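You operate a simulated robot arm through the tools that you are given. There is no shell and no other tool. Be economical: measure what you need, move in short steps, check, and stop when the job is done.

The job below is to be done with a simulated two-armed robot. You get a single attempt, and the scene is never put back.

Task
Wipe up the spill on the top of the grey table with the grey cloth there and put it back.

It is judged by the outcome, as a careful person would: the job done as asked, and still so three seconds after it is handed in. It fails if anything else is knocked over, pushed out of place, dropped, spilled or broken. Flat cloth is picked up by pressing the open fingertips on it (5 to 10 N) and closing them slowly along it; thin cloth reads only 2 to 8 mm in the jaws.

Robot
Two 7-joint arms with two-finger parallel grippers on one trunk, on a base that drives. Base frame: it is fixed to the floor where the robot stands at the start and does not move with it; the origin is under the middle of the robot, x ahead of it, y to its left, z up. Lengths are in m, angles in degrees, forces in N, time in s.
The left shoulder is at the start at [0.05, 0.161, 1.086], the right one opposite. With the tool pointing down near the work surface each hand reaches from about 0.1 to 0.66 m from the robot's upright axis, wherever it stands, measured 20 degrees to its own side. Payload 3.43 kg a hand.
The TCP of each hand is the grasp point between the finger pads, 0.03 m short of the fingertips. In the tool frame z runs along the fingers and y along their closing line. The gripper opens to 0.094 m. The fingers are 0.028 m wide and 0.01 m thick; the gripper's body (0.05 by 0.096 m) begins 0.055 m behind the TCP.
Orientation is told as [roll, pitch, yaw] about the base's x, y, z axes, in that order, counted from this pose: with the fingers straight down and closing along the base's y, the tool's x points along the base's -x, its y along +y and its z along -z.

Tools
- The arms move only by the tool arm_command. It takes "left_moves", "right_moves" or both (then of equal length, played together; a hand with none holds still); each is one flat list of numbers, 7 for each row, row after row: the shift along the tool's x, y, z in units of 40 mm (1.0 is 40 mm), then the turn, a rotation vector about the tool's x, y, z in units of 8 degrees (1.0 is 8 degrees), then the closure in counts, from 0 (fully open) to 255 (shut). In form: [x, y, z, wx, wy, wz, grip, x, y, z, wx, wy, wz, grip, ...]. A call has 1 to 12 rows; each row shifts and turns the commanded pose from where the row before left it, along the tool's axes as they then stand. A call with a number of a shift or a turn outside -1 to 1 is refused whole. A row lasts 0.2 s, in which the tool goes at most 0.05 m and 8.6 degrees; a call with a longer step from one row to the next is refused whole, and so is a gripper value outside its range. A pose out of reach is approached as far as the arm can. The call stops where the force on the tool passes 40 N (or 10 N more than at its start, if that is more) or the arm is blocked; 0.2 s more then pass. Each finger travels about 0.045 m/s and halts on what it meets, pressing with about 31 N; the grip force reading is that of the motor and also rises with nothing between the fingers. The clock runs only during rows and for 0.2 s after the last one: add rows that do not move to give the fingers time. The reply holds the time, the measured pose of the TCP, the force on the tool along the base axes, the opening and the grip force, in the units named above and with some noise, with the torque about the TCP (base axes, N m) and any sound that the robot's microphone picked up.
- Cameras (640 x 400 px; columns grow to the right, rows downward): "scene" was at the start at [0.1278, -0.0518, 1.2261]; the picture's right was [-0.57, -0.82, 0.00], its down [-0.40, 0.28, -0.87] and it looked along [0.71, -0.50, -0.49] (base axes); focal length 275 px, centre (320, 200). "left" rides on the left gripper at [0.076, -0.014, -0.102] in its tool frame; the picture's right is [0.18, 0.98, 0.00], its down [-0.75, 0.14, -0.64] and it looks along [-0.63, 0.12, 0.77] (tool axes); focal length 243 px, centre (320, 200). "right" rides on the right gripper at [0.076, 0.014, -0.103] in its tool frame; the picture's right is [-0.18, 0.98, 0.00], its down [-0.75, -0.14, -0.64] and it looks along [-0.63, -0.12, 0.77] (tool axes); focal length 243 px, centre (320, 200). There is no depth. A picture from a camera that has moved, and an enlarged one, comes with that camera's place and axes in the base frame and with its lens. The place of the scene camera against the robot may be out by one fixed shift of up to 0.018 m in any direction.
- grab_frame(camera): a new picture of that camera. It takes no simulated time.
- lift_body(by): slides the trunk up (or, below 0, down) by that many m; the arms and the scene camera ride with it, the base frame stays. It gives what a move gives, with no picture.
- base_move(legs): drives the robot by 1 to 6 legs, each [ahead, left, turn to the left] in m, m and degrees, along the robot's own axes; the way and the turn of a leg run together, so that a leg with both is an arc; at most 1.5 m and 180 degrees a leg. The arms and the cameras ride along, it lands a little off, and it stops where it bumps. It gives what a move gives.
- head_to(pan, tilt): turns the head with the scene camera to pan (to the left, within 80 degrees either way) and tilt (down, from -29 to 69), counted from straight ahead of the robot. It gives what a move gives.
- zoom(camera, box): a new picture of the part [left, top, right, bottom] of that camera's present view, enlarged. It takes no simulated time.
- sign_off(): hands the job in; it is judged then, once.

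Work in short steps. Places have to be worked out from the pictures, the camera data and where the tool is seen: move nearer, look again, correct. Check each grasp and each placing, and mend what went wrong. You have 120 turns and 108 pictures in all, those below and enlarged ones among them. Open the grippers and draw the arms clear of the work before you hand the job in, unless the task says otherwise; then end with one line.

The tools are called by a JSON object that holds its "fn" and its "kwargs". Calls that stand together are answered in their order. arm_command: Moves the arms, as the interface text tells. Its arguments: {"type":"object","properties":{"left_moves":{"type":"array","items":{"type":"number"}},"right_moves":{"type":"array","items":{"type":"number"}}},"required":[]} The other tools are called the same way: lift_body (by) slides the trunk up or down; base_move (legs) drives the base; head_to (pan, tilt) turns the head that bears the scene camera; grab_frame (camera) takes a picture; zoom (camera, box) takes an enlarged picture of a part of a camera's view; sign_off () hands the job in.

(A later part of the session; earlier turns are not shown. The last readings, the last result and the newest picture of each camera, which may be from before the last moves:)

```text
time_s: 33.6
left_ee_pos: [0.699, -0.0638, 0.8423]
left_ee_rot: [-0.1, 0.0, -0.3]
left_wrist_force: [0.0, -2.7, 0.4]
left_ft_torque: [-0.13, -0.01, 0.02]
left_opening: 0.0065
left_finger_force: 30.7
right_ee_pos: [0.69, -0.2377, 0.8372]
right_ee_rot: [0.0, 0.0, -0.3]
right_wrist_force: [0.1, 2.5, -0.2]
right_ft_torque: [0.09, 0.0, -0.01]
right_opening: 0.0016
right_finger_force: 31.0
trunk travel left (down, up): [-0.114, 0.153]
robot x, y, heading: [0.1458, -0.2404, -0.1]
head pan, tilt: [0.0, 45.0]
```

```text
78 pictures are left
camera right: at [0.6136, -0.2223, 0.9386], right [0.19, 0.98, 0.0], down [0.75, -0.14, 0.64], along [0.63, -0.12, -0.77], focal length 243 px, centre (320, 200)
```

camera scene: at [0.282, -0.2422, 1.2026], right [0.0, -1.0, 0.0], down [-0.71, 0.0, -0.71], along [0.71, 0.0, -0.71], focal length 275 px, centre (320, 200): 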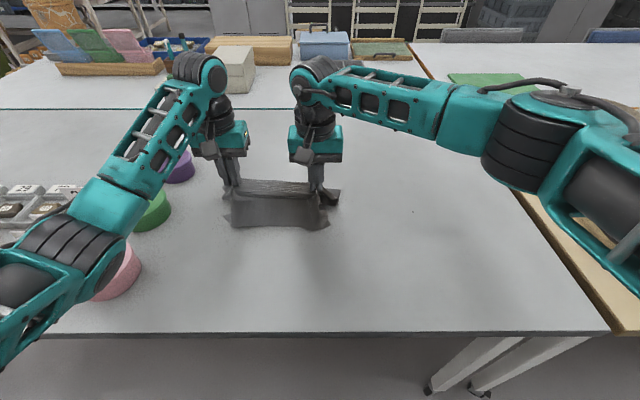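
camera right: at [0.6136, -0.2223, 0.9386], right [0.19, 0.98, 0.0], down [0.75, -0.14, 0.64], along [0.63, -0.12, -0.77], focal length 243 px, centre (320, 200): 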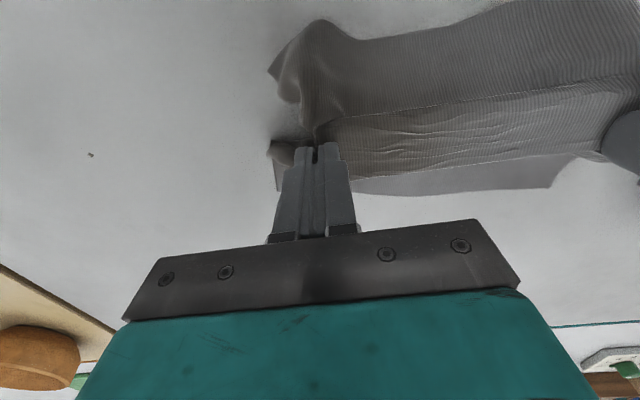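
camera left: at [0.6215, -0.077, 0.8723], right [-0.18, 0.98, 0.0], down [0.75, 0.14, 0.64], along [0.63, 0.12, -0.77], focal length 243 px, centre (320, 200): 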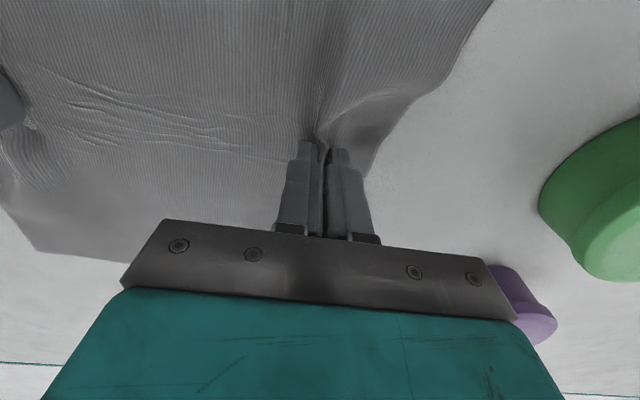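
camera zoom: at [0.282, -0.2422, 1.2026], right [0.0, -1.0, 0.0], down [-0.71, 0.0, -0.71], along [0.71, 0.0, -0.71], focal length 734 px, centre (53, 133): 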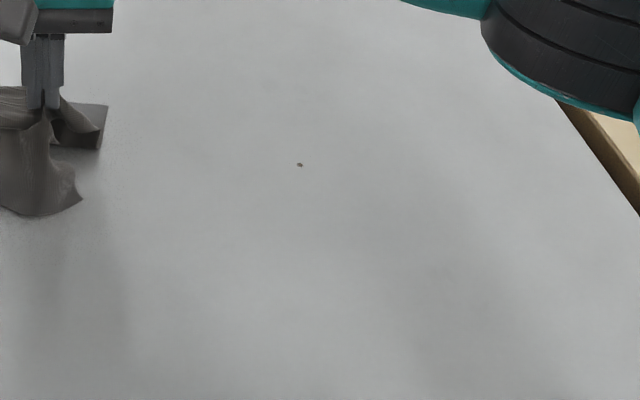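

Only one tiny speck is left, at about (0.683, -0.449). I'll do one more pass over it.

{"fn": "arm_command", "kwargs": {"left_moves": [0.12, -0.9, 0, 0, 0, 0, 255, 0.12, -0.9, 0, 0, 0, 0, 255, 0.12, -0.9, 0, 0, 0, 0, 255, 0.12, -0.9, 0, 0, 0, 0, 255, 0.12, -0.9, 0, 0, 0, 0, 255, 0, -0.9, 0, 0, 0, 0, 255, 0, 0, 0.6, 0, 0, 0, 255, 0, 0, 0.6, 0, 0, 0, 255, 0, 0, 0.4, 0, 0, 0, 255, 0, 0, 0, 0, 0, 0, 255], "right_moves": [0.08, -0.88, 0, 0, 0, 0, 255, 0.08, -0.88, 0, 0, 0, 0, 255, 0.08, -0.88, 0, 0, 0, 0, 255, 0.08, -0.88, 0, 0, 0, 0, 255, 0.08, -0.88, 0, 0, 0, 0, 255, 0, -0.88, 0, 0, 0, 0, 255, 0, 0, 0.6, 0, 0, 0, 255, 0, 0, 0.6, 0, 0, 0, 255, 0, 0, 0.42, 0, 0, 0, 255, 0, 0, 0.05, 0, 0, 0, 255]}}

{"fn": "arm_command", "kwargs": {"left_moves": [0, 0, 0, 0, 0, 0, 255, 0, 0.5, 0, 0, 0, 0, 255, 0, -0.5, 0, 0, 0, 0, 255, 0, -0.3, 0, 0, 0, 0, 255, -0.25, 0.4, 0, 0, 0, 0, 255, 0, 0.4, 0, 0, 0, 0, 255, 0, -0.7, 0, 0, 0, 0, 255, 0.5, 0, 0, 0, 0, 0, 255, 0, 0.7, 0, 0, 0, 0, 255, 0, -0.7, 0, 0, 0, 0, 255, 0, 0.7, 0, 0, 0, 0, 255], "right_moves": [0, 0, 0, 0, 0, 0, 255, 0, 0.5, 0, 0, 0, 0, 255, 0, -0.5, 0, 0, 0, 0, 255, 0, -0.3, 0, 0, 0, 0, 255, -0.25, 0.4, 0, 0, 0, 0, 255, 0, 0.4, 0, 0, 0, 0, 255, 0, -0.7, 0, 0, 0, 0, 255, 0.5, 0, 0, 0, 0, 0, 255, 0, 0.7, 0, 0, 0, 0, 255, 0, -0.7, 0, 0, 0, 0, 255, 0, 0.7, 0, 0, 0, 0, 255]}}

```text
time_s: 35.8
left_ee_pos: [0.6749, -0.2809, 0.7804]
left_ee_rot: [-0.1, -0.3, -0.2]
left_wrist_force: [-0.2, -1.3, -0.9]
left_ft_torque: [-0.03, 0.01, 0.02]
left_opening: 0.0063
left_finger_force: 30.8
right_ee_pos: [0.6721, -0.4462, 0.7722]
right_ee_rot: [0.1, -0.4, -0.1]
right_wrist_force: [-4.7, -0.6, 23.9]
right_ft_torque: [-0.08, 0.32, 0.01]
right_opening: 0.0018
right_finger_force: 31.2
trunk travel left (down, up): [-0.114, 0.153]
robot x, y, heading: [0.1451, -0.2433, -0.4]
head pan, tilt: [0.0, 45.0]
```

```text
time_s: 38.2
left_ee_pos: [0.6631, -0.2578, 0.7775]
left_ee_rot: [-0.1, -0.2, -0.2]
left_wrist_force: [-0.4, -0.2, -0.1]
left_ft_torque: [0.02, 0.0, 0.0]
left_opening: 0.0065
left_finger_force: 30.6
right_ee_pos: [0.6624, -0.4279, 0.772]
right_ee_rot: [-0.1, -0.1, -0.3]
right_wrist_force: [-0.8, -4.8, 18.6]
right_ft_torque: [-0.11, 0.13, 0.02]
right_opening: 0.0019
right_finger_force: 31.3
trunk travel left (down, up): [-0.114, 0.153]
robot x, y, heading: [0.1487, -0.2428, -0.4]
head pan, tilt: [0.0, 45.0]
```

I'll lift and carry the cloth home again to check.

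{"fn": "arm_command", "kwargs": {"left_moves": [0, 0, -0.8, 0, 0, 0, 255, 0, 0, -0.8, 0, 0, 0, 255, -0.18, 0.97, 0, 0, 0, 0, 255, -0.18, 0.97, 0, 0, 0, 0, 255, -0.18, 0.97, 0, 0, 0, 0, 255, -0.18, 0.97, 0, 0, 0, 0, 255, -0.18, 0.97, 0, 0, 0, 0, 255, 0, 0, 0, 0, 0, 0, 255], "right_moves": [0, 0, -0.8, 0, 0, 0, 255, 0, 0, -0.8, 0, 0, 0, 255, -0.14, 0.96, 0, 0, 0, 0, 255, -0.14, 0.96, 0, 0, 0, 0, 255, -0.14, 0.96, 0, 0, 0, 0, 255, -0.14, 0.96, 0, 0, 0, 0, 255, -0.14, 0.96, 0, 0, 0, 0, 255, 0, 0, 0, 0, 0, 0, 255]}}

{"fn": "zoom", "kwargs": {"camera": "scene", "box": [340, 150, 500, 250]}}

{"fn": "zoom", "kwargs": {"camera": "right", "box": [0, 80, 240, 230]}}

{"fn": "zoom", "kwargs": {"camera": "scene", "box": [180, 130, 380, 255]}}

```text
time_s: 40.0
left_ee_pos: [0.7035, -0.0675, 0.8406]
left_ee_rot: [0.0, 0.0, -0.2]
left_wrist_force: [0.6, -0.2, -0.2]
left_ft_torque: [0.0, -0.03, -0.02]
left_opening: 0.0062
left_finger_force: 31.5
right_ee_pos: [0.6931, -0.2345, 0.832]
right_ee_rot: [0.0, 0.0, -0.3]
right_wrist_force: [0.1, 0.2, -0.1]
right_ft_torque: [-0.01, 0.03, -0.03]
right_opening: 0.0015
right_finger_force: 31.1
trunk travel left (down, up): [-0.114, 0.153]
robot x, y, heading: [0.1487, -0.2425, -0.2]
head pan, tilt: [0.0, 45.0]
```

```text
4.00 times, centred on (420, 200) of scene
camera zoom: at [0.282, -0.2422, 1.2026], right [0.0, -1.0, 0.0], down [-0.71, 0.0, -0.71], along [0.71, 0.0, -0.71], focal length 1100 px, centre (-80, 200)
```

zoom: 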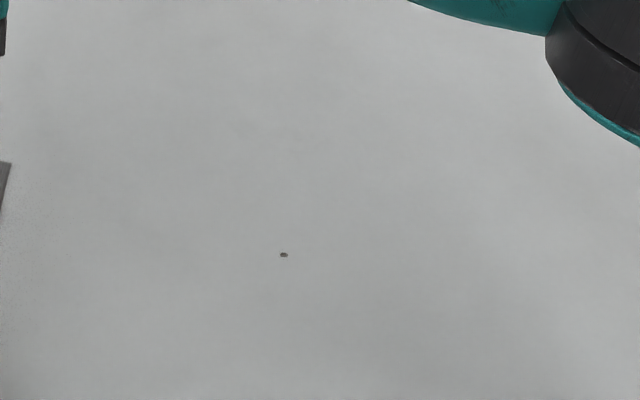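

```text
2.67 times, centred on (120, 155) of right
camera zoom: at [0.6164, -0.2214, 0.933], right [0.19, 0.98, 0.0], down [0.75, -0.14, 0.64], along [0.63, -0.12, -0.77], focal length 647 px, centre (853, 320)
```

zoom: 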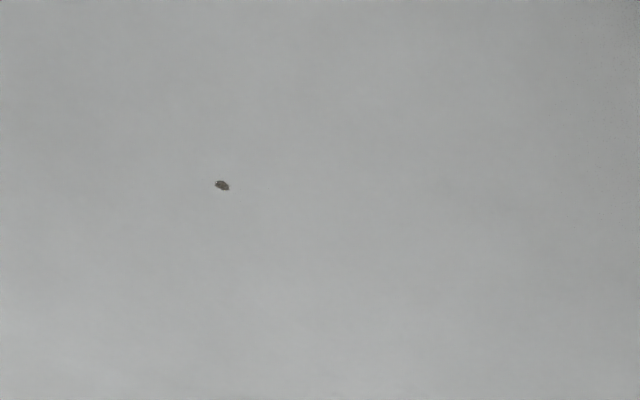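

```text
3.20 times, centred on (280, 192) of scene
camera zoom: at [0.282, -0.2422, 1.2026], right [0.0, -1.0, 0.0], down [-0.71, 0.0, -0.71], along [0.71, 0.0, -0.71], focal length 880 px, centre (448, 224)
```

zoom: 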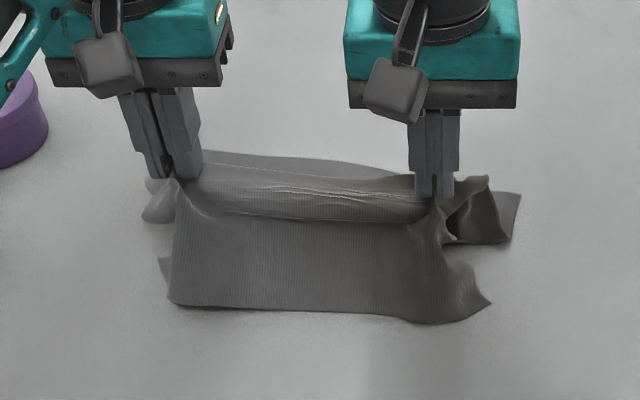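

One 2 mm speck is still there, around (0.677, -0.445). I'll make another pass with longer, finer-spaced strokes centred on it.

{"fn": "arm_command", "kwargs": {"left_moves": [0.14, -0.86, 0, 0, 0, 0, 255, 0.14, -0.86, 0, 0, 0, 0, 255, 0.14, -0.86, 0, 0, 0, 0, 255, 0.14, -0.86, 0, 0, 0, 0, 255, 0.14, -0.86, 0, 0, 0, 0, 255, 0, 0, 0.6, 0, 0, 0, 255, 0, 0, 0.6, 0, 0, 0, 255, 0, 0, 0.33, 0, 0, 0, 255, 0, 0, 0, 0, 0, 0, 255], "right_moves": [0.075, -0.86, 0, 0, 0, 0, 255, 0.075, -0.86, 0, 0, 0, 0, 255, 0.075, -0.86, 0, 0, 0, 0, 255, 0.075, -0.86, 0, 0, 0, 0, 255, 0.075, -0.86, 0, 0, 0, 0, 255, 0, 0, 0.6, 0, 0, 0, 255, 0, 0, 0.6, 0, 0, 0, 255, 0, 0, 0.33, 0, 0, 0, 255, 0, 0, 0, 0, 0, 0, 255]}}

{"fn": "arm_command", "kwargs": {"left_moves": [0, -0.8, 0, 0, 0, 0, 255, 0, -0.9, 0, 0, 0, 0, 255, -0.1, 0.9, 0, 0, 0, 0, 255, -0.1, 0.8, 0, 0, 0, 0, 255, 0, -0.8, 0, 0, 0, 0, 255, 0, -0.9, 0, 0, 0, 0, 255, 0.2, 0.9, 0, 0, 0, 0, 255, 0.2, 0.8, 0, 0, 0, 0, 255, 0, -0.8, 0, 0, 0, 0, 255, 0, -0.9, 0, 0, 0, 0, 255, 0.1, 0.9, 0, 0, 0, 0, 255, 0.1, 0.8, 0, 0, 0, 0, 255], "right_moves": [0, -0.8, 0, 0, 0, 0, 255, 0, -0.9, 0, 0, 0, 0, 255, -0.1, 0.9, 0, 0, 0, 0, 255, -0.1, 0.8, 0, 0, 0, 0, 255, 0, -0.8, 0, 0, 0, 0, 255, 0, -0.9, 0, 0, 0, 0, 255, 0.2, 0.9, 0, 0, 0, 0, 255, 0.2, 0.8, 0, 0, 0, 0, 255, 0, -0.8, 0, 0, 0, 0, 255, 0, -0.9, 0, 0, 0, 0, 255, 0.1, 0.9, 0, 0, 0, 0, 255, 0.1, 0.8, 0, 0, 0, 0, 255]}}

{"fn": "grab_frame", "kwargs": {"camera": "right"}}

```text
time_s: 42.0
left_ee_pos: [0.6725, -0.2382, 0.7806]
left_ee_rot: [0.0, 0.0, -0.2]
left_wrist_force: [0.3, -0.2, 0.8]
left_ft_torque: [-0.04, 0.0, -0.01]
left_opening: 0.0069
left_finger_force: 31.2
right_ee_pos: [0.6776, -0.4069, 0.7719]
right_ee_rot: [0.1, -0.3, -0.3]
right_wrist_force: [-1.2, -0.5, 13.0]
right_ft_torque: [-0.04, 0.14, 0.01]
right_opening: 0.0018
right_finger_force: 30.8
trunk travel left (down, up): [-0.114, 0.153]
robot x, y, heading: [0.1479, -0.2429, -0.4]
head pan, tilt: [0.0, 45.0]
```

```text
time_s: 44.6
left_ee_pos: [0.6595, -0.2347, 0.7817]
left_ee_rot: [0.0, -0.1, -0.2]
left_wrist_force: [-0.3, -4.6, -0.2]
left_ft_torque: [-0.13, 0.01, -0.01]
left_opening: 0.0068
left_finger_force: 31.3
right_ee_pos: [0.657, -0.4068, 0.7737]
right_ee_rot: [-0.1, -0.1, -0.3]
right_wrist_force: [1.4, 0.2, 17.6]
right_ft_torque: [-0.02, 0.07, 0.05]
right_opening: 0.0016
right_finger_force: 30.8
trunk travel left (down, up): [-0.114, 0.153]
robot x, y, heading: [0.1501, -0.2436, -0.1]
head pan, tilt: [0.0, 45.0]
```

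```text
74 pictures are left
camera right: at [0.5806, -0.3929, 0.8735], right [0.19, 0.98, 0.0], down [0.75, -0.14, 0.64], along [0.63, -0.12, -0.77], focal length 243 px, centre (320, 200)
```

right: 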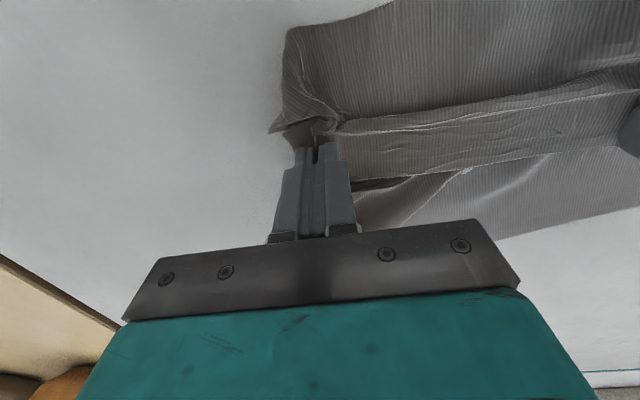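

The area in view looks clean. I'll lift higher so the flaps hang straight, and carry the cloth home for a check.

{"fn": "arm_command", "kwargs": {"left_moves": [0, 0, -0.8, 0, 0, 0, 255, 0, 0, -0.8, 0, 0, 0, 255, 0, 0, -0.8, 0, 0, 0, 255, -0.2, 0.86, 0, 0, 0, 0, 255, -0.2, 0.86, 0, 0, 0, 0, 255, -0.2, 0.86, 0, 0, 0, 0, 255, -0.2, 0.86, 0, 0, 0, 0, 255, -0.2, 0.86, 0, 0, 0, 0, 255, 0, 0, 0, 0, 0, 0, 255, 0, 0, 0, 0, 0, 0, 255], "right_moves": [0, 0, -0.8, 0, 0, 0, 255, 0, 0, -0.8, 0, 0, 0, 255, 0, 0, -0.8, 0, 0, 0, 255, -0.165, 0.86, 0, 0, 0, 0, 255, -0.165, 0.86, 0, 0, 0, 0, 255, -0.165, 0.86, 0, 0, 0, 0, 255, -0.165, 0.86, 0, 0, 0, 0, 255, -0.165, 0.86, 0, 0, 0, 0, 255, 0, 0, 0, 0, 0, 0, 255, 0, 0, 0, 0, 0, 0, 255]}}

{"fn": "zoom", "kwargs": {"camera": "scene", "box": [340, 150, 500, 250]}}

{"fn": "grab_frame", "kwargs": {"camera": "right"}}

{"fn": "zoom", "kwargs": {"camera": "scene", "box": [180, 130, 380, 255]}}

```text
time_s: 46.8
left_ee_pos: [0.697, -0.0658, 0.8761]
left_ee_rot: [0.0, 0.1, -0.2]
left_wrist_force: [-0.5, -0.9, -0.6]
left_ft_torque: [-0.02, 0.03, 0.0]
left_opening: 0.0065
left_finger_force: 31.2
right_ee_pos: [0.6957, -0.2388, 0.8693]
right_ee_rot: [-0.1, 0.0, -0.4]
right_wrist_force: [0.3, 1.5, -0.3]
right_ft_torque: [0.08, -0.02, 0.02]
right_opening: 0.0019
right_finger_force: 30.8
trunk travel left (down, up): [-0.114, 0.153]
robot x, y, heading: [0.1451, -0.24, 0.0]
head pan, tilt: [0.0, 45.0]
```

```text
4.00 times, centred on (420, 200) of scene
camera zoom: at [0.282, -0.2422, 1.2026], right [0.0, -1.0, 0.0], down [-0.71, 0.0, -0.71], along [0.71, 0.0, -0.71], focal length 1100 px, centre (-80, 200)
```

zoom: 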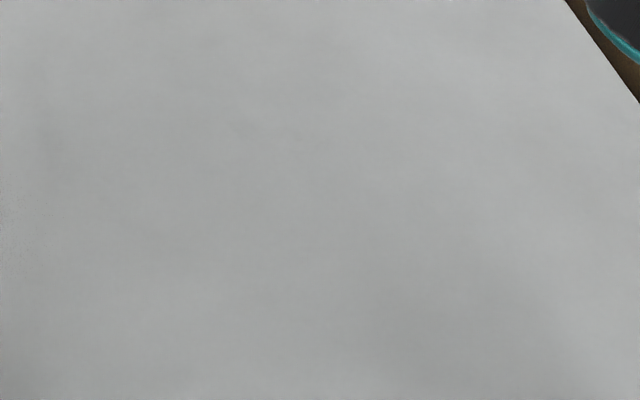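

```text
72 pictures are left
camera right: at [0.6184, -0.2239, 0.9699], right [0.19, 0.98, 0.0], down [0.75, -0.14, 0.64], along [0.63, -0.12, -0.77], focal length 243 px, centre (320, 200)
```

right: 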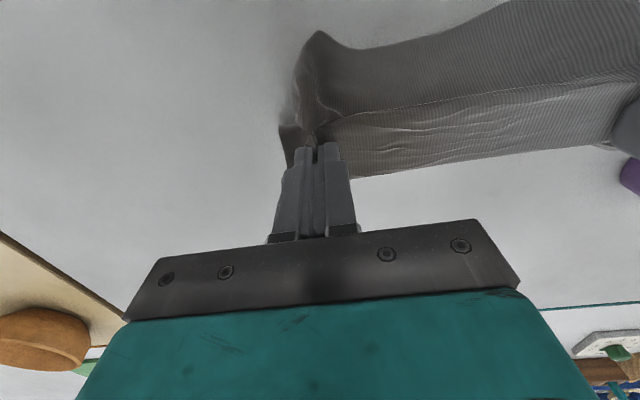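

```text
3.20 times, centred on (280, 192) of scene
camera zoom: at [0.282, -0.2422, 1.2026], right [0.0, -1.0, 0.0], down [-0.71, 0.0, -0.71], along [0.71, 0.0, -0.71], focal length 880 px, centre (448, 224)
```

zoom: 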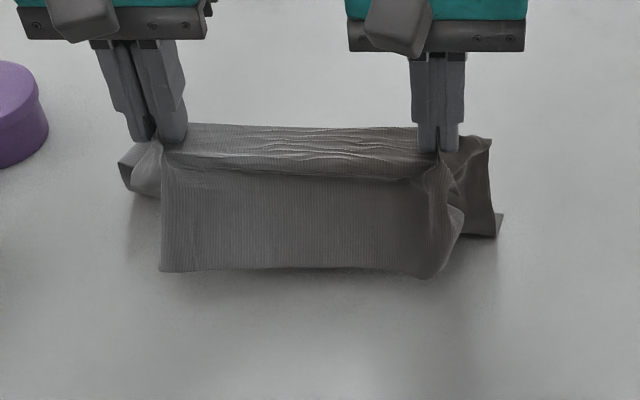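

The table is clean. Now I'll lower the cloth straight down at its original place, slowly so the flaps splay outward.

{"fn": "arm_command", "kwargs": {"left_moves": [0, 0, 0.3, 0, 0, 0, 255, 0, 0, 0.3, 0, 0, 0, 255, 0, 0, 0.3, 0, 0, 0, 255, 0, 0, 0.3, 0, 0, 0, 255, 0, 0, 0.3, 0, 0, 0, 255, 0, 0, 0.3, 0, 0, 0, 255, 0, 0, 0.3, 0, 0, 0, 255, 0, 0, 0.3, 0, 0, 0, 255, 0, 0, 0.1, 0, 0, 0, 255, 0, 0, 0, 0, 0, 0, 255], "right_moves": [0, 0, 0.3, 0, 0, 0, 255, 0, 0, 0.3, 0, 0, 0, 255, 0, 0, 0.3, 0, 0, 0, 255, 0, 0, 0.3, 0, 0, 0, 255, 0, 0, 0.3, 0, 0, 0, 255, 0, 0, 0.3, 0, 0, 0, 255, 0, 0, 0.3, 0, 0, 0, 255, 0, 0, 0.2, 0, 0, 0, 255, 0, 0, 0.05, 0, 0, 0, 255, 0, 0, 0, 0, 0, 0, 255]}}

{"fn": "zoom", "kwargs": {"camera": "scene", "box": [180, 130, 380, 255]}}

{"fn": "grab_frame", "kwargs": {"camera": "right"}}

{"fn": "grab_frame", "kwargs": {"camera": "left"}}

```text
time_s: 49.0
left_ee_pos: [0.6972, -0.0655, 0.777]
left_ee_rot: [0.1, 0.1, -0.1]
left_wrist_force: [-0.2, -1.6, 0.8]
left_ft_torque: [-0.05, 0.0, -0.01]
left_opening: 0.0063
left_finger_force: 31.0
right_ee_pos: [0.6929, -0.2352, 0.7734]
right_ee_rot: [0.0, 0.0, -0.2]
right_wrist_force: [-0.2, 0.8, 2.8]
right_ft_torque: [0.04, -0.01, -0.02]
right_opening: 0.0013
right_finger_force: 30.9
trunk travel left (down, up): [-0.114, 0.153]
robot x, y, heading: [0.1476, -0.2414, -0.3]
head pan, tilt: [0.0, 45.0]
```

```text
3.20 times, centred on (280, 192) of scene
camera zoom: at [0.2818, -0.2422, 1.2027], right [0.0, -1.0, 0.0], down [-0.71, 0.0, -0.71], along [0.71, 0.0, -0.71], focal length 880 px, centre (448, 224)
```

zoom: 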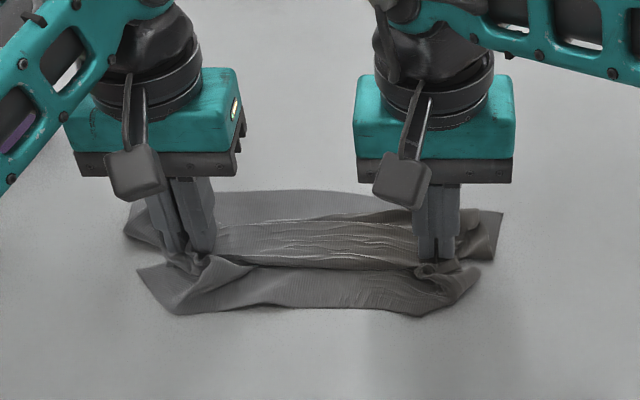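

```text
69 pictures are left
camera right: at [0.6173, -0.2219, 0.8747], right [0.19, 0.98, 0.0], down [0.75, -0.14, 0.64], along [0.63, -0.12, -0.77], focal length 243 px, centre (320, 200)
```

right: 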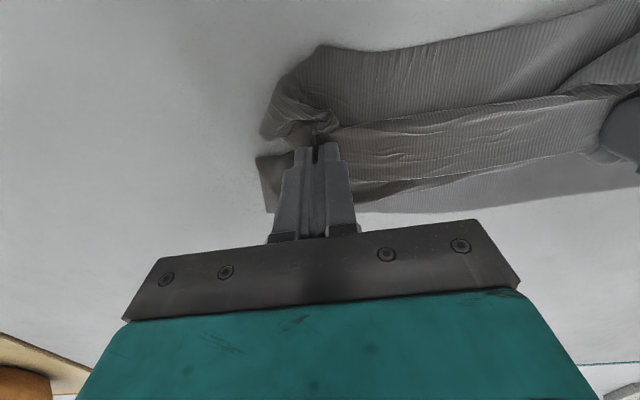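

```text
68 pictures are left
camera left: at [0.6194, -0.0797, 0.8783], right [-0.18, 0.98, 0.0], down [0.75, 0.14, 0.64], along [0.63, 0.12, -0.77], focal length 243 px, centre (320, 200)
```

left: 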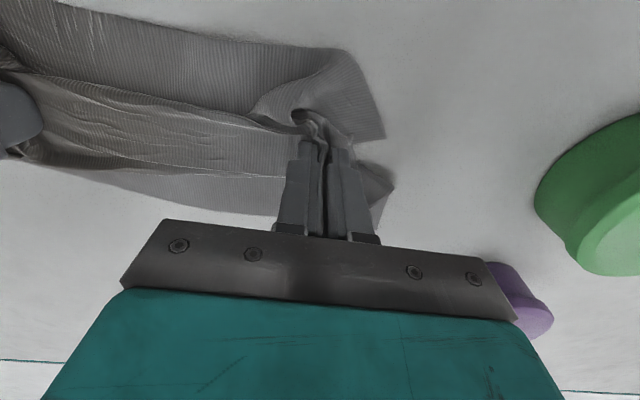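

The flaps buckled. I'll raise the cloth and lay it while moving away, so the near flap spreads flat. Then I'll regrip the near edge, lift the whole cloth by it, and lay it out from far to near.

{"fn": "arm_command", "kwargs": {"left_moves": [0.5, 0, -0.6, 0, 0, 0, 255, 0.5, 0, -0.6, 0, 0, 0, 255, 0.5, 0, -0.6, 0, 0, 0, 255, 0.5, 0, -0.6, 0, 0, 0, 255, 0, 0, -0.4, 0, 0, 0, 255, 0, 0, 0, 0, 0, 0, 255, 0, 0, 0, 0, 0, 0, 255, 0, 0, 0, 0, 0, 0, 255], "right_moves": [0.5, 0, -0.6, 0, 0, 0, 255, 0.5, 0, -0.6, 0, 0, 0, 255, 0.5, 0, -0.6, 0, 0, 0, 255, 0.5, 0, -0.6, 0, 0, 0, 255, 0, 0, -0.4, 0, 0, 0, 255, 0, 0, 0, 0, 0, 0, 255, 0, 0, 0, 0, 0, 0, 255, 0, 0, 0, 0, 0, 0, 255]}}

{"fn": "arm_command", "kwargs": {"left_moves": [-0.35, 0, 0.3, 0, 0, 0, 255, -0.35, 0, 0.35, 0, 0, 0, 255, -0.35, 0, 0.35, 0, 0, 0, 255, -0.35, 0, 0.35, 0, 0, 0, 255, -0.35, 0, 0.35, 0, 0, 0, 255, -0.35, 0, 0.35, 0, 0, 0, 255, -0.35, 0, 0.35, 0, 0, 0, 255, -0.35, 0, 0.2, 0, 0, 0, 255, 0, 0, 0, 0, 0, 0, 255], "right_moves": [-0.35, 0, 0.3, 0, 0, 0, 255, -0.35, 0, 0.35, 0, 0, 0, 255, -0.35, 0, 0.35, 0, 0, 0, 255, -0.35, 0, 0.35, 0, 0, 0, 255, -0.35, 0, 0.35, 0, 0, 0, 255, -0.35, 0, 0.35, 0, 0, 0, 255, -0.35, 0, 0.35, 0, 0, 0, 255, -0.35, 0, 0.2, 0, 0, 0, 255, 0, 0, 0, 0, 0, 0, 255]}}

{"fn": "zoom", "kwargs": {"camera": "scene", "box": [180, 130, 380, 255]}}

{"fn": "grab_frame", "kwargs": {"camera": "right"}}

{"fn": "grab_frame", "kwargs": {"camera": "left"}}

```text
time_s: 50.8
left_ee_pos: [0.6175, -0.0663, 0.891]
left_ee_rot: [0.0, 0.0, -0.1]
left_wrist_force: [0.9, 0.3, -0.7]
left_ft_torque: [0.0, -0.01, 0.03]
left_opening: 0.0068
left_finger_force: 31.0
right_ee_pos: [0.6162, -0.2365, 0.8878]
right_ee_rot: [0.0, 0.0, -0.4]
right_wrist_force: [0.1, 0.8, -0.5]
right_ft_torque: [0.03, 0.02, 0.01]
right_opening: 0.0016
right_finger_force: 30.4
trunk travel left (down, up): [-0.114, 0.153]
robot x, y, heading: [0.1473, -0.2424, -0.5]
head pan, tilt: [0.0, 45.0]
```

```text
time_s: 52.8
left_ee_pos: [0.7289, -0.0669, 0.7847]
left_ee_rot: [-0.1, 0.0, -0.3]
left_wrist_force: [0.1, 0.2, 0.4]
left_ft_torque: [0.01, 0.02, -0.01]
left_opening: 0.0064
left_finger_force: 31.0
right_ee_pos: [0.7261, -0.2376, 0.7824]
right_ee_rot: [-0.1, 0.0, -0.3]
right_wrist_force: [0.7, 0.7, -0.5]
right_ft_torque: [-0.01, 0.0, 0.0]
right_opening: 0.0016
right_finger_force: 30.6
trunk travel left (down, up): [-0.114, 0.153]
robot x, y, heading: [0.1451, -0.245, -0.1]
head pan, tilt: [0.0, 45.0]
```

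```text
3.20 times, centred on (280, 192) of scene
camera zoom: at [0.282, -0.2422, 1.2026], right [0.0, -1.0, 0.0], down [-0.71, 0.0, -0.71], along [0.71, 0.0, -0.71], focal length 880 px, centre (448, 224)
```

zoom: 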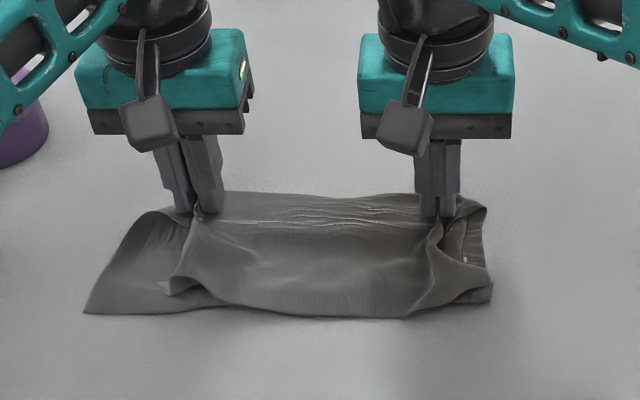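

```text
66 pictures are left
camera right: at [0.6492, -0.2229, 0.8838], right [0.19, 0.98, 0.0], down [0.75, -0.14, 0.64], along [0.63, -0.12, -0.77], focal length 243 px, centre (320, 200)
```

right: 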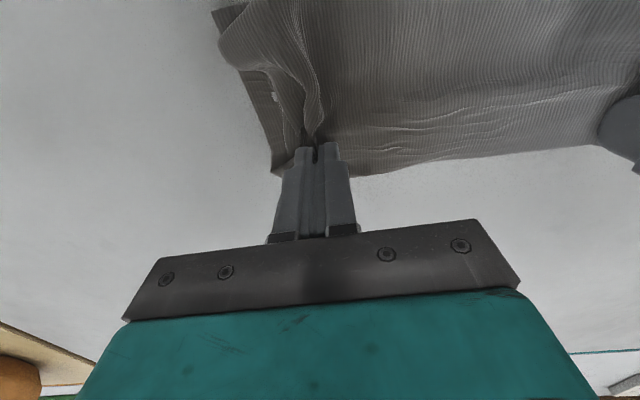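

```text
65 pictures are left
camera left: at [0.651, -0.0809, 0.8857], right [-0.18, 0.98, 0.0], down [0.75, 0.14, 0.64], along [0.63, 0.12, -0.77], focal length 243 px, centre (320, 200)
```

left: 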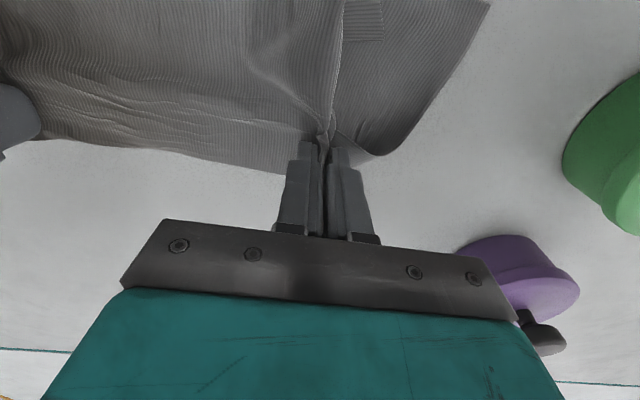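

The cloth is now folded in half with the far half underneath, pointing toward the robot. I'll open both hands, draw up, and look at which edge is exposed on the near side.

{"fn": "arm_command", "kwargs": {"left_moves": [0, 0, 0.1, 0, 0, 0, 220, 0, 0, 0, 0, 0, 0, 180, 0, 0, 0, 0, 0, 0, 140, 0, 0, -0.5, 0, 0, 0, 120, 0, 0, -1, 0, 0, 0, 120, 0.5, 0, -0.8, 0, 0, 0, 120, 1, 0, -0.3, 0, 0, 0, 120, 1, 0, 0, 0, 0, 0, 120], "right_moves": [0, 0, 0.1, 0, 0, 0, 220, 0, 0, 0, 0, 0, 0, 180, 0, 0, 0, 0, 0, 0, 140, 0, 0, -0.5, 0, 0, 0, 120, 0, 0, -1, 0, 0, 0, 120, 0.5, 0, -0.8, 0, 0, 0, 120, 1, 0, -0.3, 0, 0, 0, 120, 1, 0, 0, 0, 0, 0, 120]}}

{"fn": "zoom", "kwargs": {"camera": "scene", "box": [180, 130, 380, 255]}}

{"fn": "grab_frame", "kwargs": {"camera": "right"}}

{"fn": "grab_frame", "kwargs": {"camera": "left"}}

```text
time_s: 54.6
left_ee_pos: [0.6279, -0.0641, 0.8828]
left_ee_rot: [-0.1, 0.0, -0.1]
left_wrist_force: [-0.2, 0.4, 0.0]
left_ft_torque: [0.01, -0.05, -0.01]
left_opening: 0.0497
left_finger_force: 0.0
right_ee_pos: [0.6266, -0.236, 0.8812]
right_ee_rot: [-0.1, 0.0, -0.3]
right_wrist_force: [0.2, 0.5, -0.4]
right_ft_torque: [0.01, 0.01, -0.02]
right_opening: 0.0498
right_finger_force: 0.1
trunk travel left (down, up): [-0.114, 0.153]
robot x, y, heading: [0.1454, -0.2446, -0.4]
head pan, tilt: [0.0, 45.0]
```

```text
3.20 times, centred on (280, 192) of scene
camera zoom: at [0.2817, -0.2421, 1.2027], right [0.0, -1.0, 0.0], down [-0.71, 0.0, -0.71], along [0.71, 0.0, -0.71], focal length 880 px, centre (448, 224)
```

zoom: 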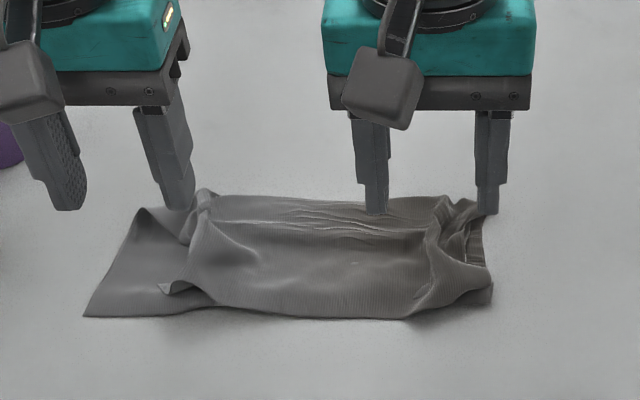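

```text
63 pictures are left
camera right: at [0.5495, -0.2209, 0.9836], right [0.19, 0.98, 0.0], down [0.75, -0.15, 0.64], along [0.63, -0.12, -0.77], focal length 243 px, centre (320, 200)
```

right: 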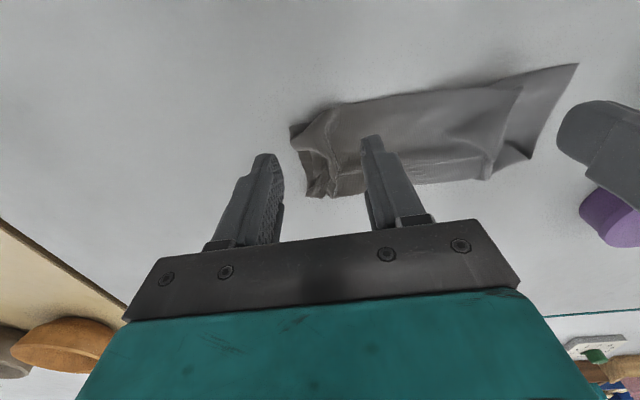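

```text
62 pictures are left
camera left: at [0.5506, -0.0785, 0.9852], right [-0.18, 0.98, 0.0], down [0.75, 0.14, 0.64], along [0.63, 0.12, -0.77], focal length 243 px, centre (320, 200)
```

left: 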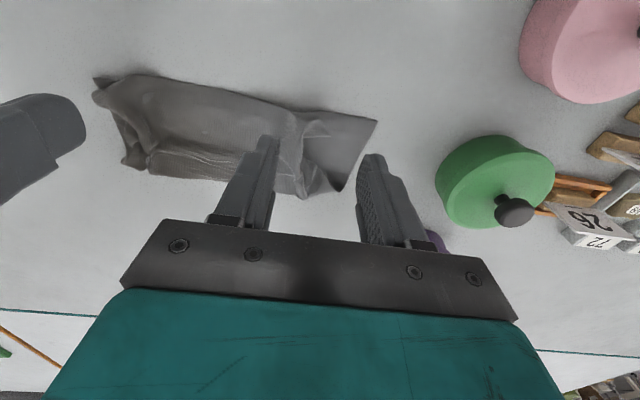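

The top half lies loosely over the lower half, whose left strip is exposed. I'll pinch only the top layer near its near edge with both hands, to flip it over toward the far side.

{"fn": "arm_command", "kwargs": {"left_moves": [-0.4, -0.4, 0, 0, 0, 0, 120, -0.4, -0.4, 0, 0, 0, 0, 120, 0, 0, 0.8, 0, 0, 0, 120, 0, 0, 0.8, 0, 0, 0, 120, 0, 0, 0.7, 0, 0, 0, 120, 0, 0, 0, 0, 0, 0, 120], "right_moves": [-0.4, 0.05, 0, 0, 0, 0, 120, -0.4, 0.05, 0, 0, 0, 0, 120, 0, 0, 0.8, 0, 0, 0, 120, 0, 0, 0.8, 0, 0, 0, 120, 0, 0, 0.7, 0, 0, 0, 120, 0, 0, 0, 0, 0, 0, 120]}}

{"fn": "grab_frame", "kwargs": {"camera": "right"}}

{"fn": "grab_frame", "kwargs": {"camera": "left"}}

```text
time_s: 56.0
left_ee_pos: [0.6588, -0.0972, 0.793]
left_ee_rot: [0.0, 0.0, -0.2]
left_wrist_force: [-0.1, 0.2, 0.5]
left_ft_torque: [0.03, -0.01, 0.01]
left_opening: 0.0496
left_finger_force: 0.0
right_ee_pos: [0.6584, -0.2326, 0.7874]
right_ee_rot: [0.1, 0.0, -0.2]
right_wrist_force: [-0.4, -0.4, 0.2]
right_ft_torque: [0.0, 0.02, 0.0]
right_opening: 0.0496
right_finger_force: 0.0
trunk travel left (down, up): [-0.114, 0.153]
robot x, y, heading: [0.1443, -0.2401, -0.3]
head pan, tilt: [0.0, 45.0]
```

```text
61 pictures are left
camera right: at [0.582, -0.2182, 0.8888], right [0.19, 0.98, 0.0], down [0.75, -0.14, 0.64], along [0.63, -0.12, -0.77], focal length 243 px, centre (320, 200)
```

right: 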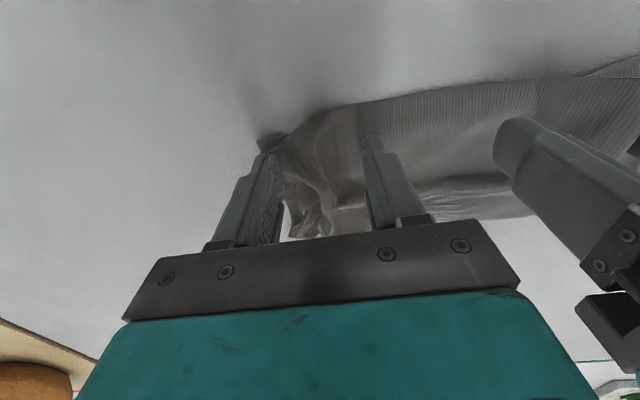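

```text
60 pictures are left
camera left: at [0.5826, -0.1118, 0.8943], right [-0.18, 0.98, 0.0], down [0.75, 0.14, 0.64], along [0.63, 0.12, -0.77], focal length 243 px, centre (320, 200)
```

left: 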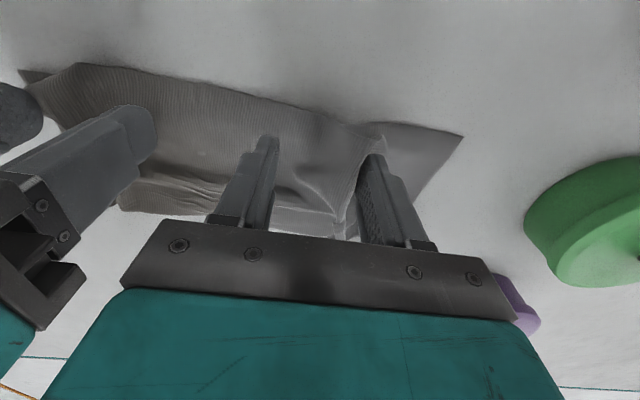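

The outer fingers are right at the edges of the top layer. I'll narrow the openings, move the right hand in a little and lower to light contact.

{"fn": "arm_command", "kwargs": {"left_moves": [0, -0.05, 0.1, 0, 0, 0, 155, 0, 0, 0.1, 0, 0, 0, 155, 0, 0, 0.08, 0, 0, 0, 155, 0, 0, 0, 0, 0, 0, 155], "right_moves": [0, 0.2, 0.05, 0, 0, 0, 155, 0, 0, 0.05, 0, 0, 0, 155, 0, 0, 0.05, 0, 0, 0, 155, 0, 0, 0, 0, 0, 0, 155]}}

```text
time_s: 57.0
left_ee_pos: [0.6612, -0.1003, 0.7815]
left_ee_rot: [0.0, 0.0, -0.3]
left_wrist_force: [0.0, 0.4, 0.2]
left_ft_torque: [0.01, 0.01, 0.01]
left_opening: 0.0367
left_finger_force: 0.1
right_ee_pos: [0.6591, -0.2242, 0.7836]
right_ee_rot: [0.0, 0.0, -0.2]
right_wrist_force: [-0.5, -0.6, 0.5]
right_ft_torque: [-0.01, 0.04, -0.03]
right_opening: 0.037
right_finger_force: 0.0
trunk travel left (down, up): [-0.114, 0.153]
robot x, y, heading: [0.1429, -0.2425, -0.1]
head pan, tilt: [0.0, 45.0]
```

No force yet. I'll go down 6–8 mm more, watching the force.

{"fn": "arm_command", "kwargs": {"left_moves": [0, 0, 0.06, 0, 0, 0, 155, 0, 0, 0.05, 0, 0, 0, 155, 0, 0, 0, 0, 0, 0, 155], "right_moves": [0, 0, 0.08, 0, 0, 0, 155, 0, 0, 0.08, 0, 0, 0, 155, 0, 0, 0, 0, 0, 0, 155]}}

```text
time_s: 57.8
left_ee_pos: [0.6627, -0.0997, 0.7774]
left_ee_rot: [0.0, 0.0, -0.2]
left_wrist_force: [-0.5, 0.1, 0.1]
left_ft_torque: [-0.01, -0.02, -0.03]
left_opening: 0.0368
left_finger_force: 0.0
right_ee_pos: [0.6577, -0.2244, 0.7762]
right_ee_rot: [0.0, -0.1, -0.2]
right_wrist_force: [-0.4, -0.4, -0.6]
right_ft_torque: [-0.01, -0.02, 0.02]
right_opening: 0.0368
right_finger_force: 0.1
trunk travel left (down, up): [-0.114, 0.153]
robot x, y, heading: [0.1509, -0.2434, -0.3]
head pan, tilt: [0.0, 45.0]
```

Still free. I'll lower another 3 mm and then close slowly.

{"fn": "arm_command", "kwargs": {"left_moves": [0, 0, 0.07, 0, 0, 0, 155, 0, 0, 0.02, 0, 0, 0, 155, 0, 0, 0, 0, 0, 0, 155], "right_moves": [0, 0, 0.05, 0, 0, 0, 155, 0, 0, 0.02, 0, 0, 0, 155, 0, 0, 0, 0, 0, 0, 155]}}

```text
time_s: 58.6
left_ee_pos: [0.6616, -0.1004, 0.7732]
left_ee_rot: [-0.1, 0.0, -0.1]
left_wrist_force: [0.2, 0.0, 0.1]
left_ft_torque: [0.01, 0.02, -0.01]
left_opening: 0.0368
left_finger_force: 0.0
right_ee_pos: [0.6585, -0.223, 0.7744]
right_ee_rot: [0.1, 0.1, -0.2]
right_wrist_force: [0.1, -1.3, -0.2]
right_ft_torque: [0.01, -0.02, -0.01]
right_opening: 0.0369
right_finger_force: 0.0
trunk travel left (down, up): [-0.114, 0.153]
robot x, y, heading: [0.1444, -0.2446, -0.3]
head pan, tilt: [0.0, 45.0]
```

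Just above full contact. I'll close here, lightly, so mainly the top layer gathers, and then raise 4 cm.

{"fn": "arm_command", "kwargs": {"left_moves": [0, 0, 0.03, 0, 0, 0, 165, 0, 0, 0, 0, 0, 0, 180, 0, 0, 0, 0, 0, 0, 195, 0, 0, 0, 0, 0, 0, 210, 0, 0, 0, 0, 0, 0, 225, 0, 0, 0, 0, 0, 0, 240, 0, 0, 0, 0, 0, 0, 255, 0, 0, 0, 0, 0, 0, 255, 0, 0, 0, 0, 0, 0, 255, 0, 0, -0.5, 0, 0, 0, 255, 0, 0, -0.5, 0, 0, 0, 255, 0, 0, 0, 0, 0, 0, 255], "right_moves": [0, 0, 0.05, 0, 0, 0, 165, 0, 0, 0, 0, 0, 0, 180, 0, 0, 0, 0, 0, 0, 195, 0, 0, 0, 0, 0, 0, 210, 0, 0, 0, 0, 0, 0, 225, 0, 0, 0, 0, 0, 0, 240, 0, 0, 0, 0, 0, 0, 255, 0, 0, 0, 0, 0, 0, 255, 0, 0, 0, 0, 0, 0, 255, 0, 0, -0.5, 0, 0, 0, 255, 0, 0, -0.5, 0, 0, 0, 255, 0, 0, 0, 0, 0, 0, 255]}}

{"fn": "zoom", "kwargs": {"camera": "scene", "box": [180, 130, 380, 255]}}

{"fn": "grab_frame", "kwargs": {"camera": "right"}}

{"fn": "grab_frame", "kwargs": {"camera": "left"}}

```text
time_s: 61.2
left_ee_pos: [0.6606, -0.1004, 0.8129]
left_ee_rot: [0.0, 0.0, -0.2]
left_wrist_force: [0.6, -3.1, -0.2]
left_ft_torque: [-0.08, 0.03, 0.01]
left_opening: 0.002
left_finger_force: 30.8
right_ee_pos: [0.6581, -0.2222, 0.813]
right_ee_rot: [0.0, 0.0, -0.4]
right_wrist_force: [1.2, 2.6, -0.3]
right_ft_torque: [0.11, 0.03, 0.03]
right_opening: 0.0026
right_finger_force: 31.3
trunk travel left (down, up): [-0.114, 0.153]
robot x, y, heading: [0.1528, -0.2414, -0.4]
head pan, tilt: [0.0, 45.0]
```

```text
3.20 times, centred on (280, 192) of scene
camera zoom: at [0.282, -0.2422, 1.2026], right [0.0, -1.0, 0.0], down [-0.71, 0.0, -0.71], along [0.71, 0.0, -0.71], focal length 880 px, centre (448, 224)
```

zoom: 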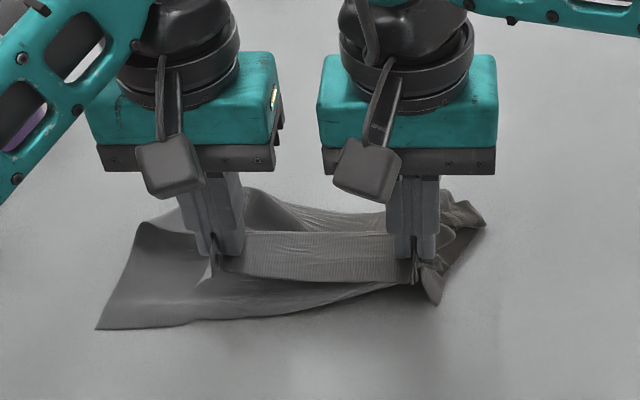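

```text
58 pictures are left
camera right: at [0.5806, -0.2086, 0.9143], right [0.19, 0.98, 0.0], down [0.75, -0.14, 0.64], along [0.63, -0.12, -0.77], focal length 243 px, centre (320, 200)
```

right: 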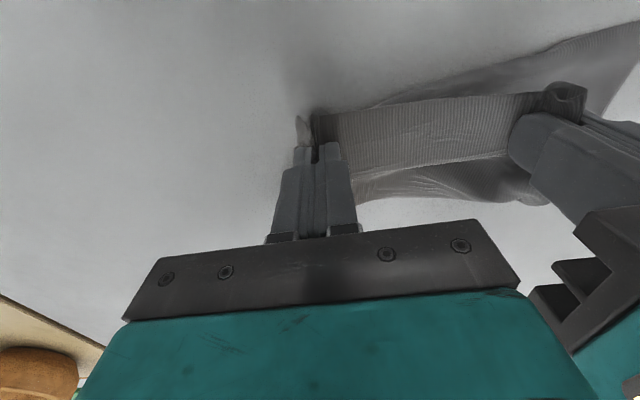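

```text
57 pictures are left
camera left: at [0.5834, -0.1135, 0.9139], right [-0.18, 0.98, 0.0], down [0.75, 0.14, 0.64], along [0.63, 0.12, -0.77], focal length 243 px, centre (320, 200)
```

left: 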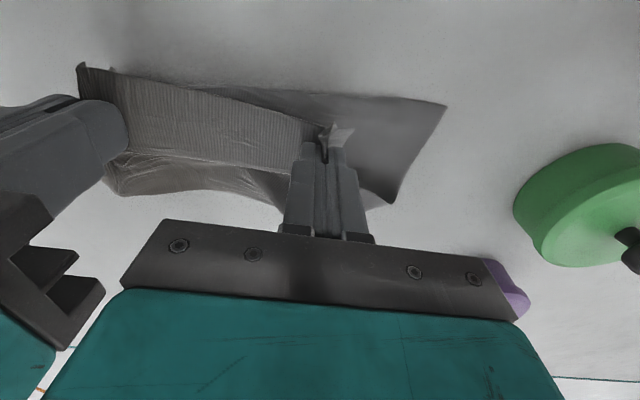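

Only the top layer came up, so both hands now hold the near edge while the other half lies on the table. I'll lift until the whole cloth hangs from that edge, and move it forward.

{"fn": "arm_command", "kwargs": {"left_moves": [0, -0.08, -0.87, 0, 0, 0, 255, -0.2, 0, -0.87, 0, 0, 0, 255, -0.3, 0, -0.87, 0, 0, 0, 255, -0.3, 0, -0.87, 0, 0, 0, 255, -0.3, 0, -0.87, 0, 0, 0, 255, -0.3, 0, -0.87, 0, 0, 0, 255, -0.5, 0, 0, 0, 0, 0, 255, -0.5, 0, 0, 0, 0, 0, 255, -0.5, 0, 0, 0, 0, 0, 255, 0, 0, 0, 0, 0, 0, 255, 0, 0, 0, 0, 0, 0, 255], "right_moves": [0, 0, -0.87, 0, 0, 0, 255, -0.2, 0, -0.87, 0, 0, 0, 255, -0.3, 0, -0.87, 0, 0, 0, 255, -0.3, 0, -0.87, 0, 0, 0, 255, -0.3, 0, -0.87, 0, 0, 0, 255, -0.3, 0, -0.87, 0, 0, 0, 255, -0.5, 0, 0, 0, 0, 0, 255, -0.5, 0, 0, 0, 0, 0, 255, -0.5, 0, 0, 0, 0, 0, 255, 0, 0, 0, 0, 0, 0, 255, 0, 0, 0, 0, 0, 0, 255]}}

{"fn": "grab_frame", "kwargs": {"camera": "scene"}}

{"fn": "grab_frame", "kwargs": {"camera": "right"}}

```text
time_s: 63.6
left_ee_pos: [0.7763, -0.1098, 1.0216]
left_ee_rot: [-0.4, 0.0, -0.7]
left_wrist_force: [-10.6, -24.7, -1.2]
left_ft_torque: [-0.76, 0.35, -0.05]
left_opening: 0.0024
left_finger_force: 31.0
right_ee_pos: [0.7335, -0.2304, 1.0165]
right_ee_rot: [0.3, -0.2, -0.1]
right_wrist_force: [10.1, 24.4, 0.5]
right_ft_torque: [0.81, -0.29, -0.07]
right_opening: 0.0034
right_finger_force: 30.8
right hand out of reach, approached as far as the arm can: row 7, 8, 9
trunk travel left (down, up): [-0.114, 0.153]
robot x, y, heading: [0.1476, -0.2396, -0.5]
head pan, tilt: [0.0, 45.0]
```

```text
56 pictures are left
camera scene: at [0.282, -0.2422, 1.2026], right [0.0, -1.0, 0.0], down [-0.71, 0.0, -0.71], along [0.71, 0.0, -0.71], focal length 275 px, centre (320, 200)
```

scene: 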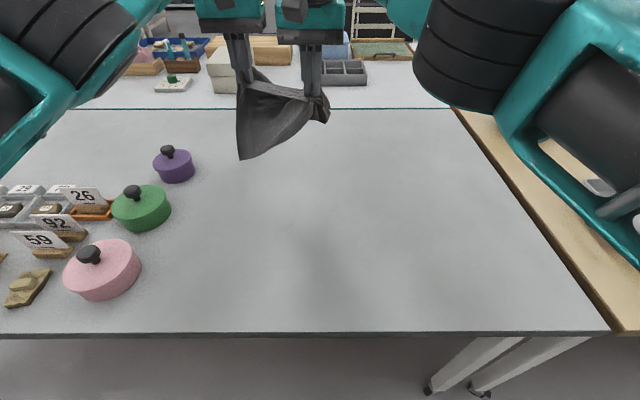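

```text
55 pictures are left
camera right: at [0.6566, -0.2169, 1.1182], right [0.18, 0.98, 0.01], down [0.75, -0.14, 0.64], along [0.63, -0.11, -0.77], focal length 243 px, centre (320, 200)
```

right: 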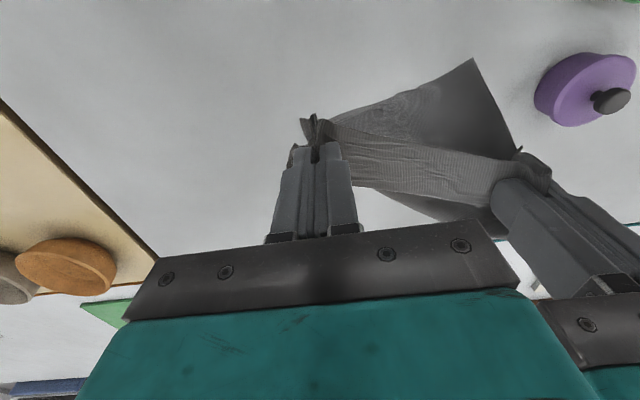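

The right hand hit its reach limit and also seems to hold the far-right corner. I'll relieve the tension by drawing the left hand back, then drive 8 cm ahead for reach.

{"fn": "arm_command", "kwargs": {"left_moves": [0.5, 0, 0, 0, 0, 0, 255, 0.55, 0, 0, 0, 0, 0, 255, 0.1, 0, 0, 0, 0, 0, 255], "right_moves": [0.3, 0, 0, 0, 0, 0, 255, 0.3, 0, 0, 0, 0, 0, 255, 0.3, 0, 0, 0, 0, 0, 255]}}

{"fn": "zoom", "kwargs": {"camera": "scene", "box": [200, 60, 400, 185]}}

{"fn": "grab_frame", "kwargs": {"camera": "left"}}

```text
time_s: 64.4
left_ee_pos: [0.7289, -0.1054, 1.0217]
left_ee_rot: [-0.2, 0.1, -0.7]
left_wrist_force: [-7.7, -24.1, -1.2]
left_ft_torque: [-0.74, 0.19, -0.07]
left_opening: 0.0022
left_finger_force: 30.8
right_ee_pos: [0.6981, -0.2294, 1.0179]
right_ee_rot: [0.2, -0.3, -0.1]
right_wrist_force: [7.5, 23.7, 0.8]
right_ft_torque: [0.79, -0.22, -0.01]
right_opening: 0.0031
right_finger_force: 31.0
trunk travel left (down, up): [-0.114, 0.153]
robot x, y, heading: [0.1416, -0.2412, -0.4]
head pan, tilt: [0.0, 45.0]
```

```text
3.20 times, centred on (300, 122) of scene
camera zoom: at [0.2819, -0.2424, 1.2026], right [0.0, -1.0, 0.0], down [-0.71, 0.0, -0.71], along [0.71, 0.0, -0.71], focal length 880 px, centre (384, 448)
```

zoom: 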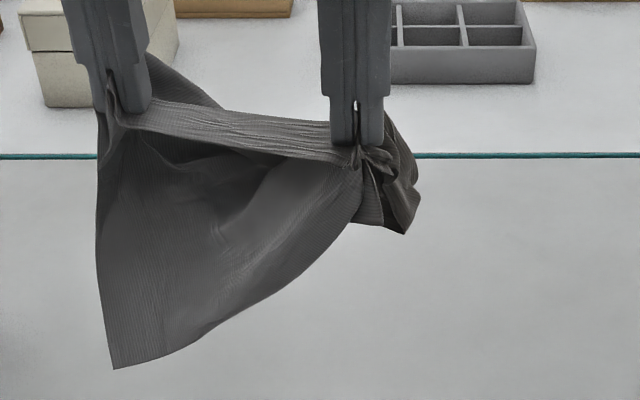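

```text
53 pictures are left
camera left: at [0.652, -0.1198, 1.1223], right [-0.17, 0.98, 0.0], down [0.76, 0.14, 0.64], along [0.63, 0.11, -0.77], focal length 243 px, centre (320, 200)
```

left: 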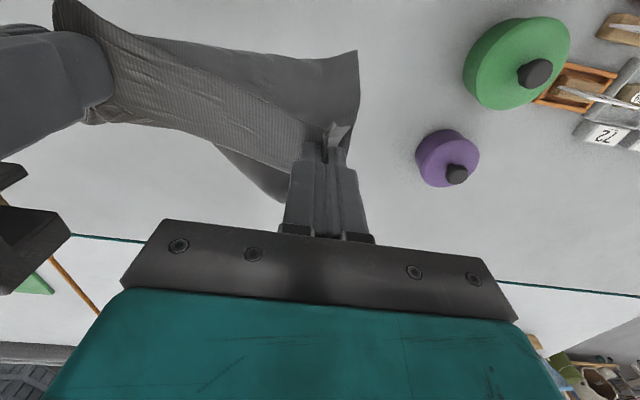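

There is still 24 N of tension because the hands are out of line. I'll bring the left hand level with the right and slightly closer.

{"fn": "arm_command", "kwargs": {"left_moves": [0.4, -0.1, 0, 0, 0, 0, 255, 0.4, -0.1, 0, 0, 0, 0, 255, 0, 0, 0, 0, 0, 0, 255]}}

{"fn": "base_move", "kwargs": {"legs": [[0.08, 0, 0]]}}

{"fn": "grab_frame", "kwargs": {"camera": "scene"}}

```text
time_s: 65.2
left_ee_pos: [0.7016, -0.1094, 1.0213]
left_ee_rot: [0.1, 0.0, 0.0]
left_wrist_force: [0.0, -7.0, -0.4]
left_ft_torque: [-0.18, 0.01, -0.01]
left_opening: 0.0022
left_finger_force: 31.0
right_ee_pos: [0.6986, -0.234, 1.0183]
right_ee_rot: [-0.1, 0.0, -0.4]
right_wrist_force: [1.1, 5.7, 1.1]
right_ft_torque: [0.23, -0.02, 0.06]
right_opening: 0.0029
right_finger_force: 31.1
trunk travel left (down, up): [-0.114, 0.153]
robot x, y, heading: [0.1445, -0.2418, -0.3]
head pan, tilt: [0.0, 45.0]
```

```text
time_s: 66.3
left_ee_pos: [0.7845, -0.1113, 1.0212]
left_ee_rot: [0.0, 0.1, -0.3]
left_wrist_force: [0.1, -2.1, -0.5]
left_ft_torque: [-0.01, 0.02, 0.02]
left_opening: 0.0019
left_finger_force: 31.0
right_ee_pos: [0.781, -0.233, 1.0176]
right_ee_rot: [0.0, 0.0, -0.3]
right_wrist_force: [0.1, 1.4, 0.1]
right_ft_torque: [0.07, -0.02, 0.04]
right_opening: 0.0026
right_finger_force: 30.8
trunk travel left (down, up): [-0.114, 0.153]
robot x, y, heading: [0.2335, -0.2394, -0.3]
head pan, tilt: [0.0, 45.0]
```

```text
52 pictures are left
camera scene: at [0.3664, -0.2426, 1.2025], right [0.0, -1.0, 0.0], down [-0.71, 0.0, -0.71], along [0.71, 0.0, -0.71], focal length 275 px, centre (320, 200)
```

scene: 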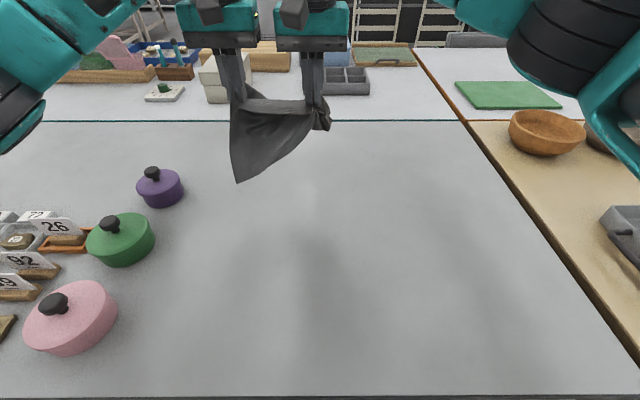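

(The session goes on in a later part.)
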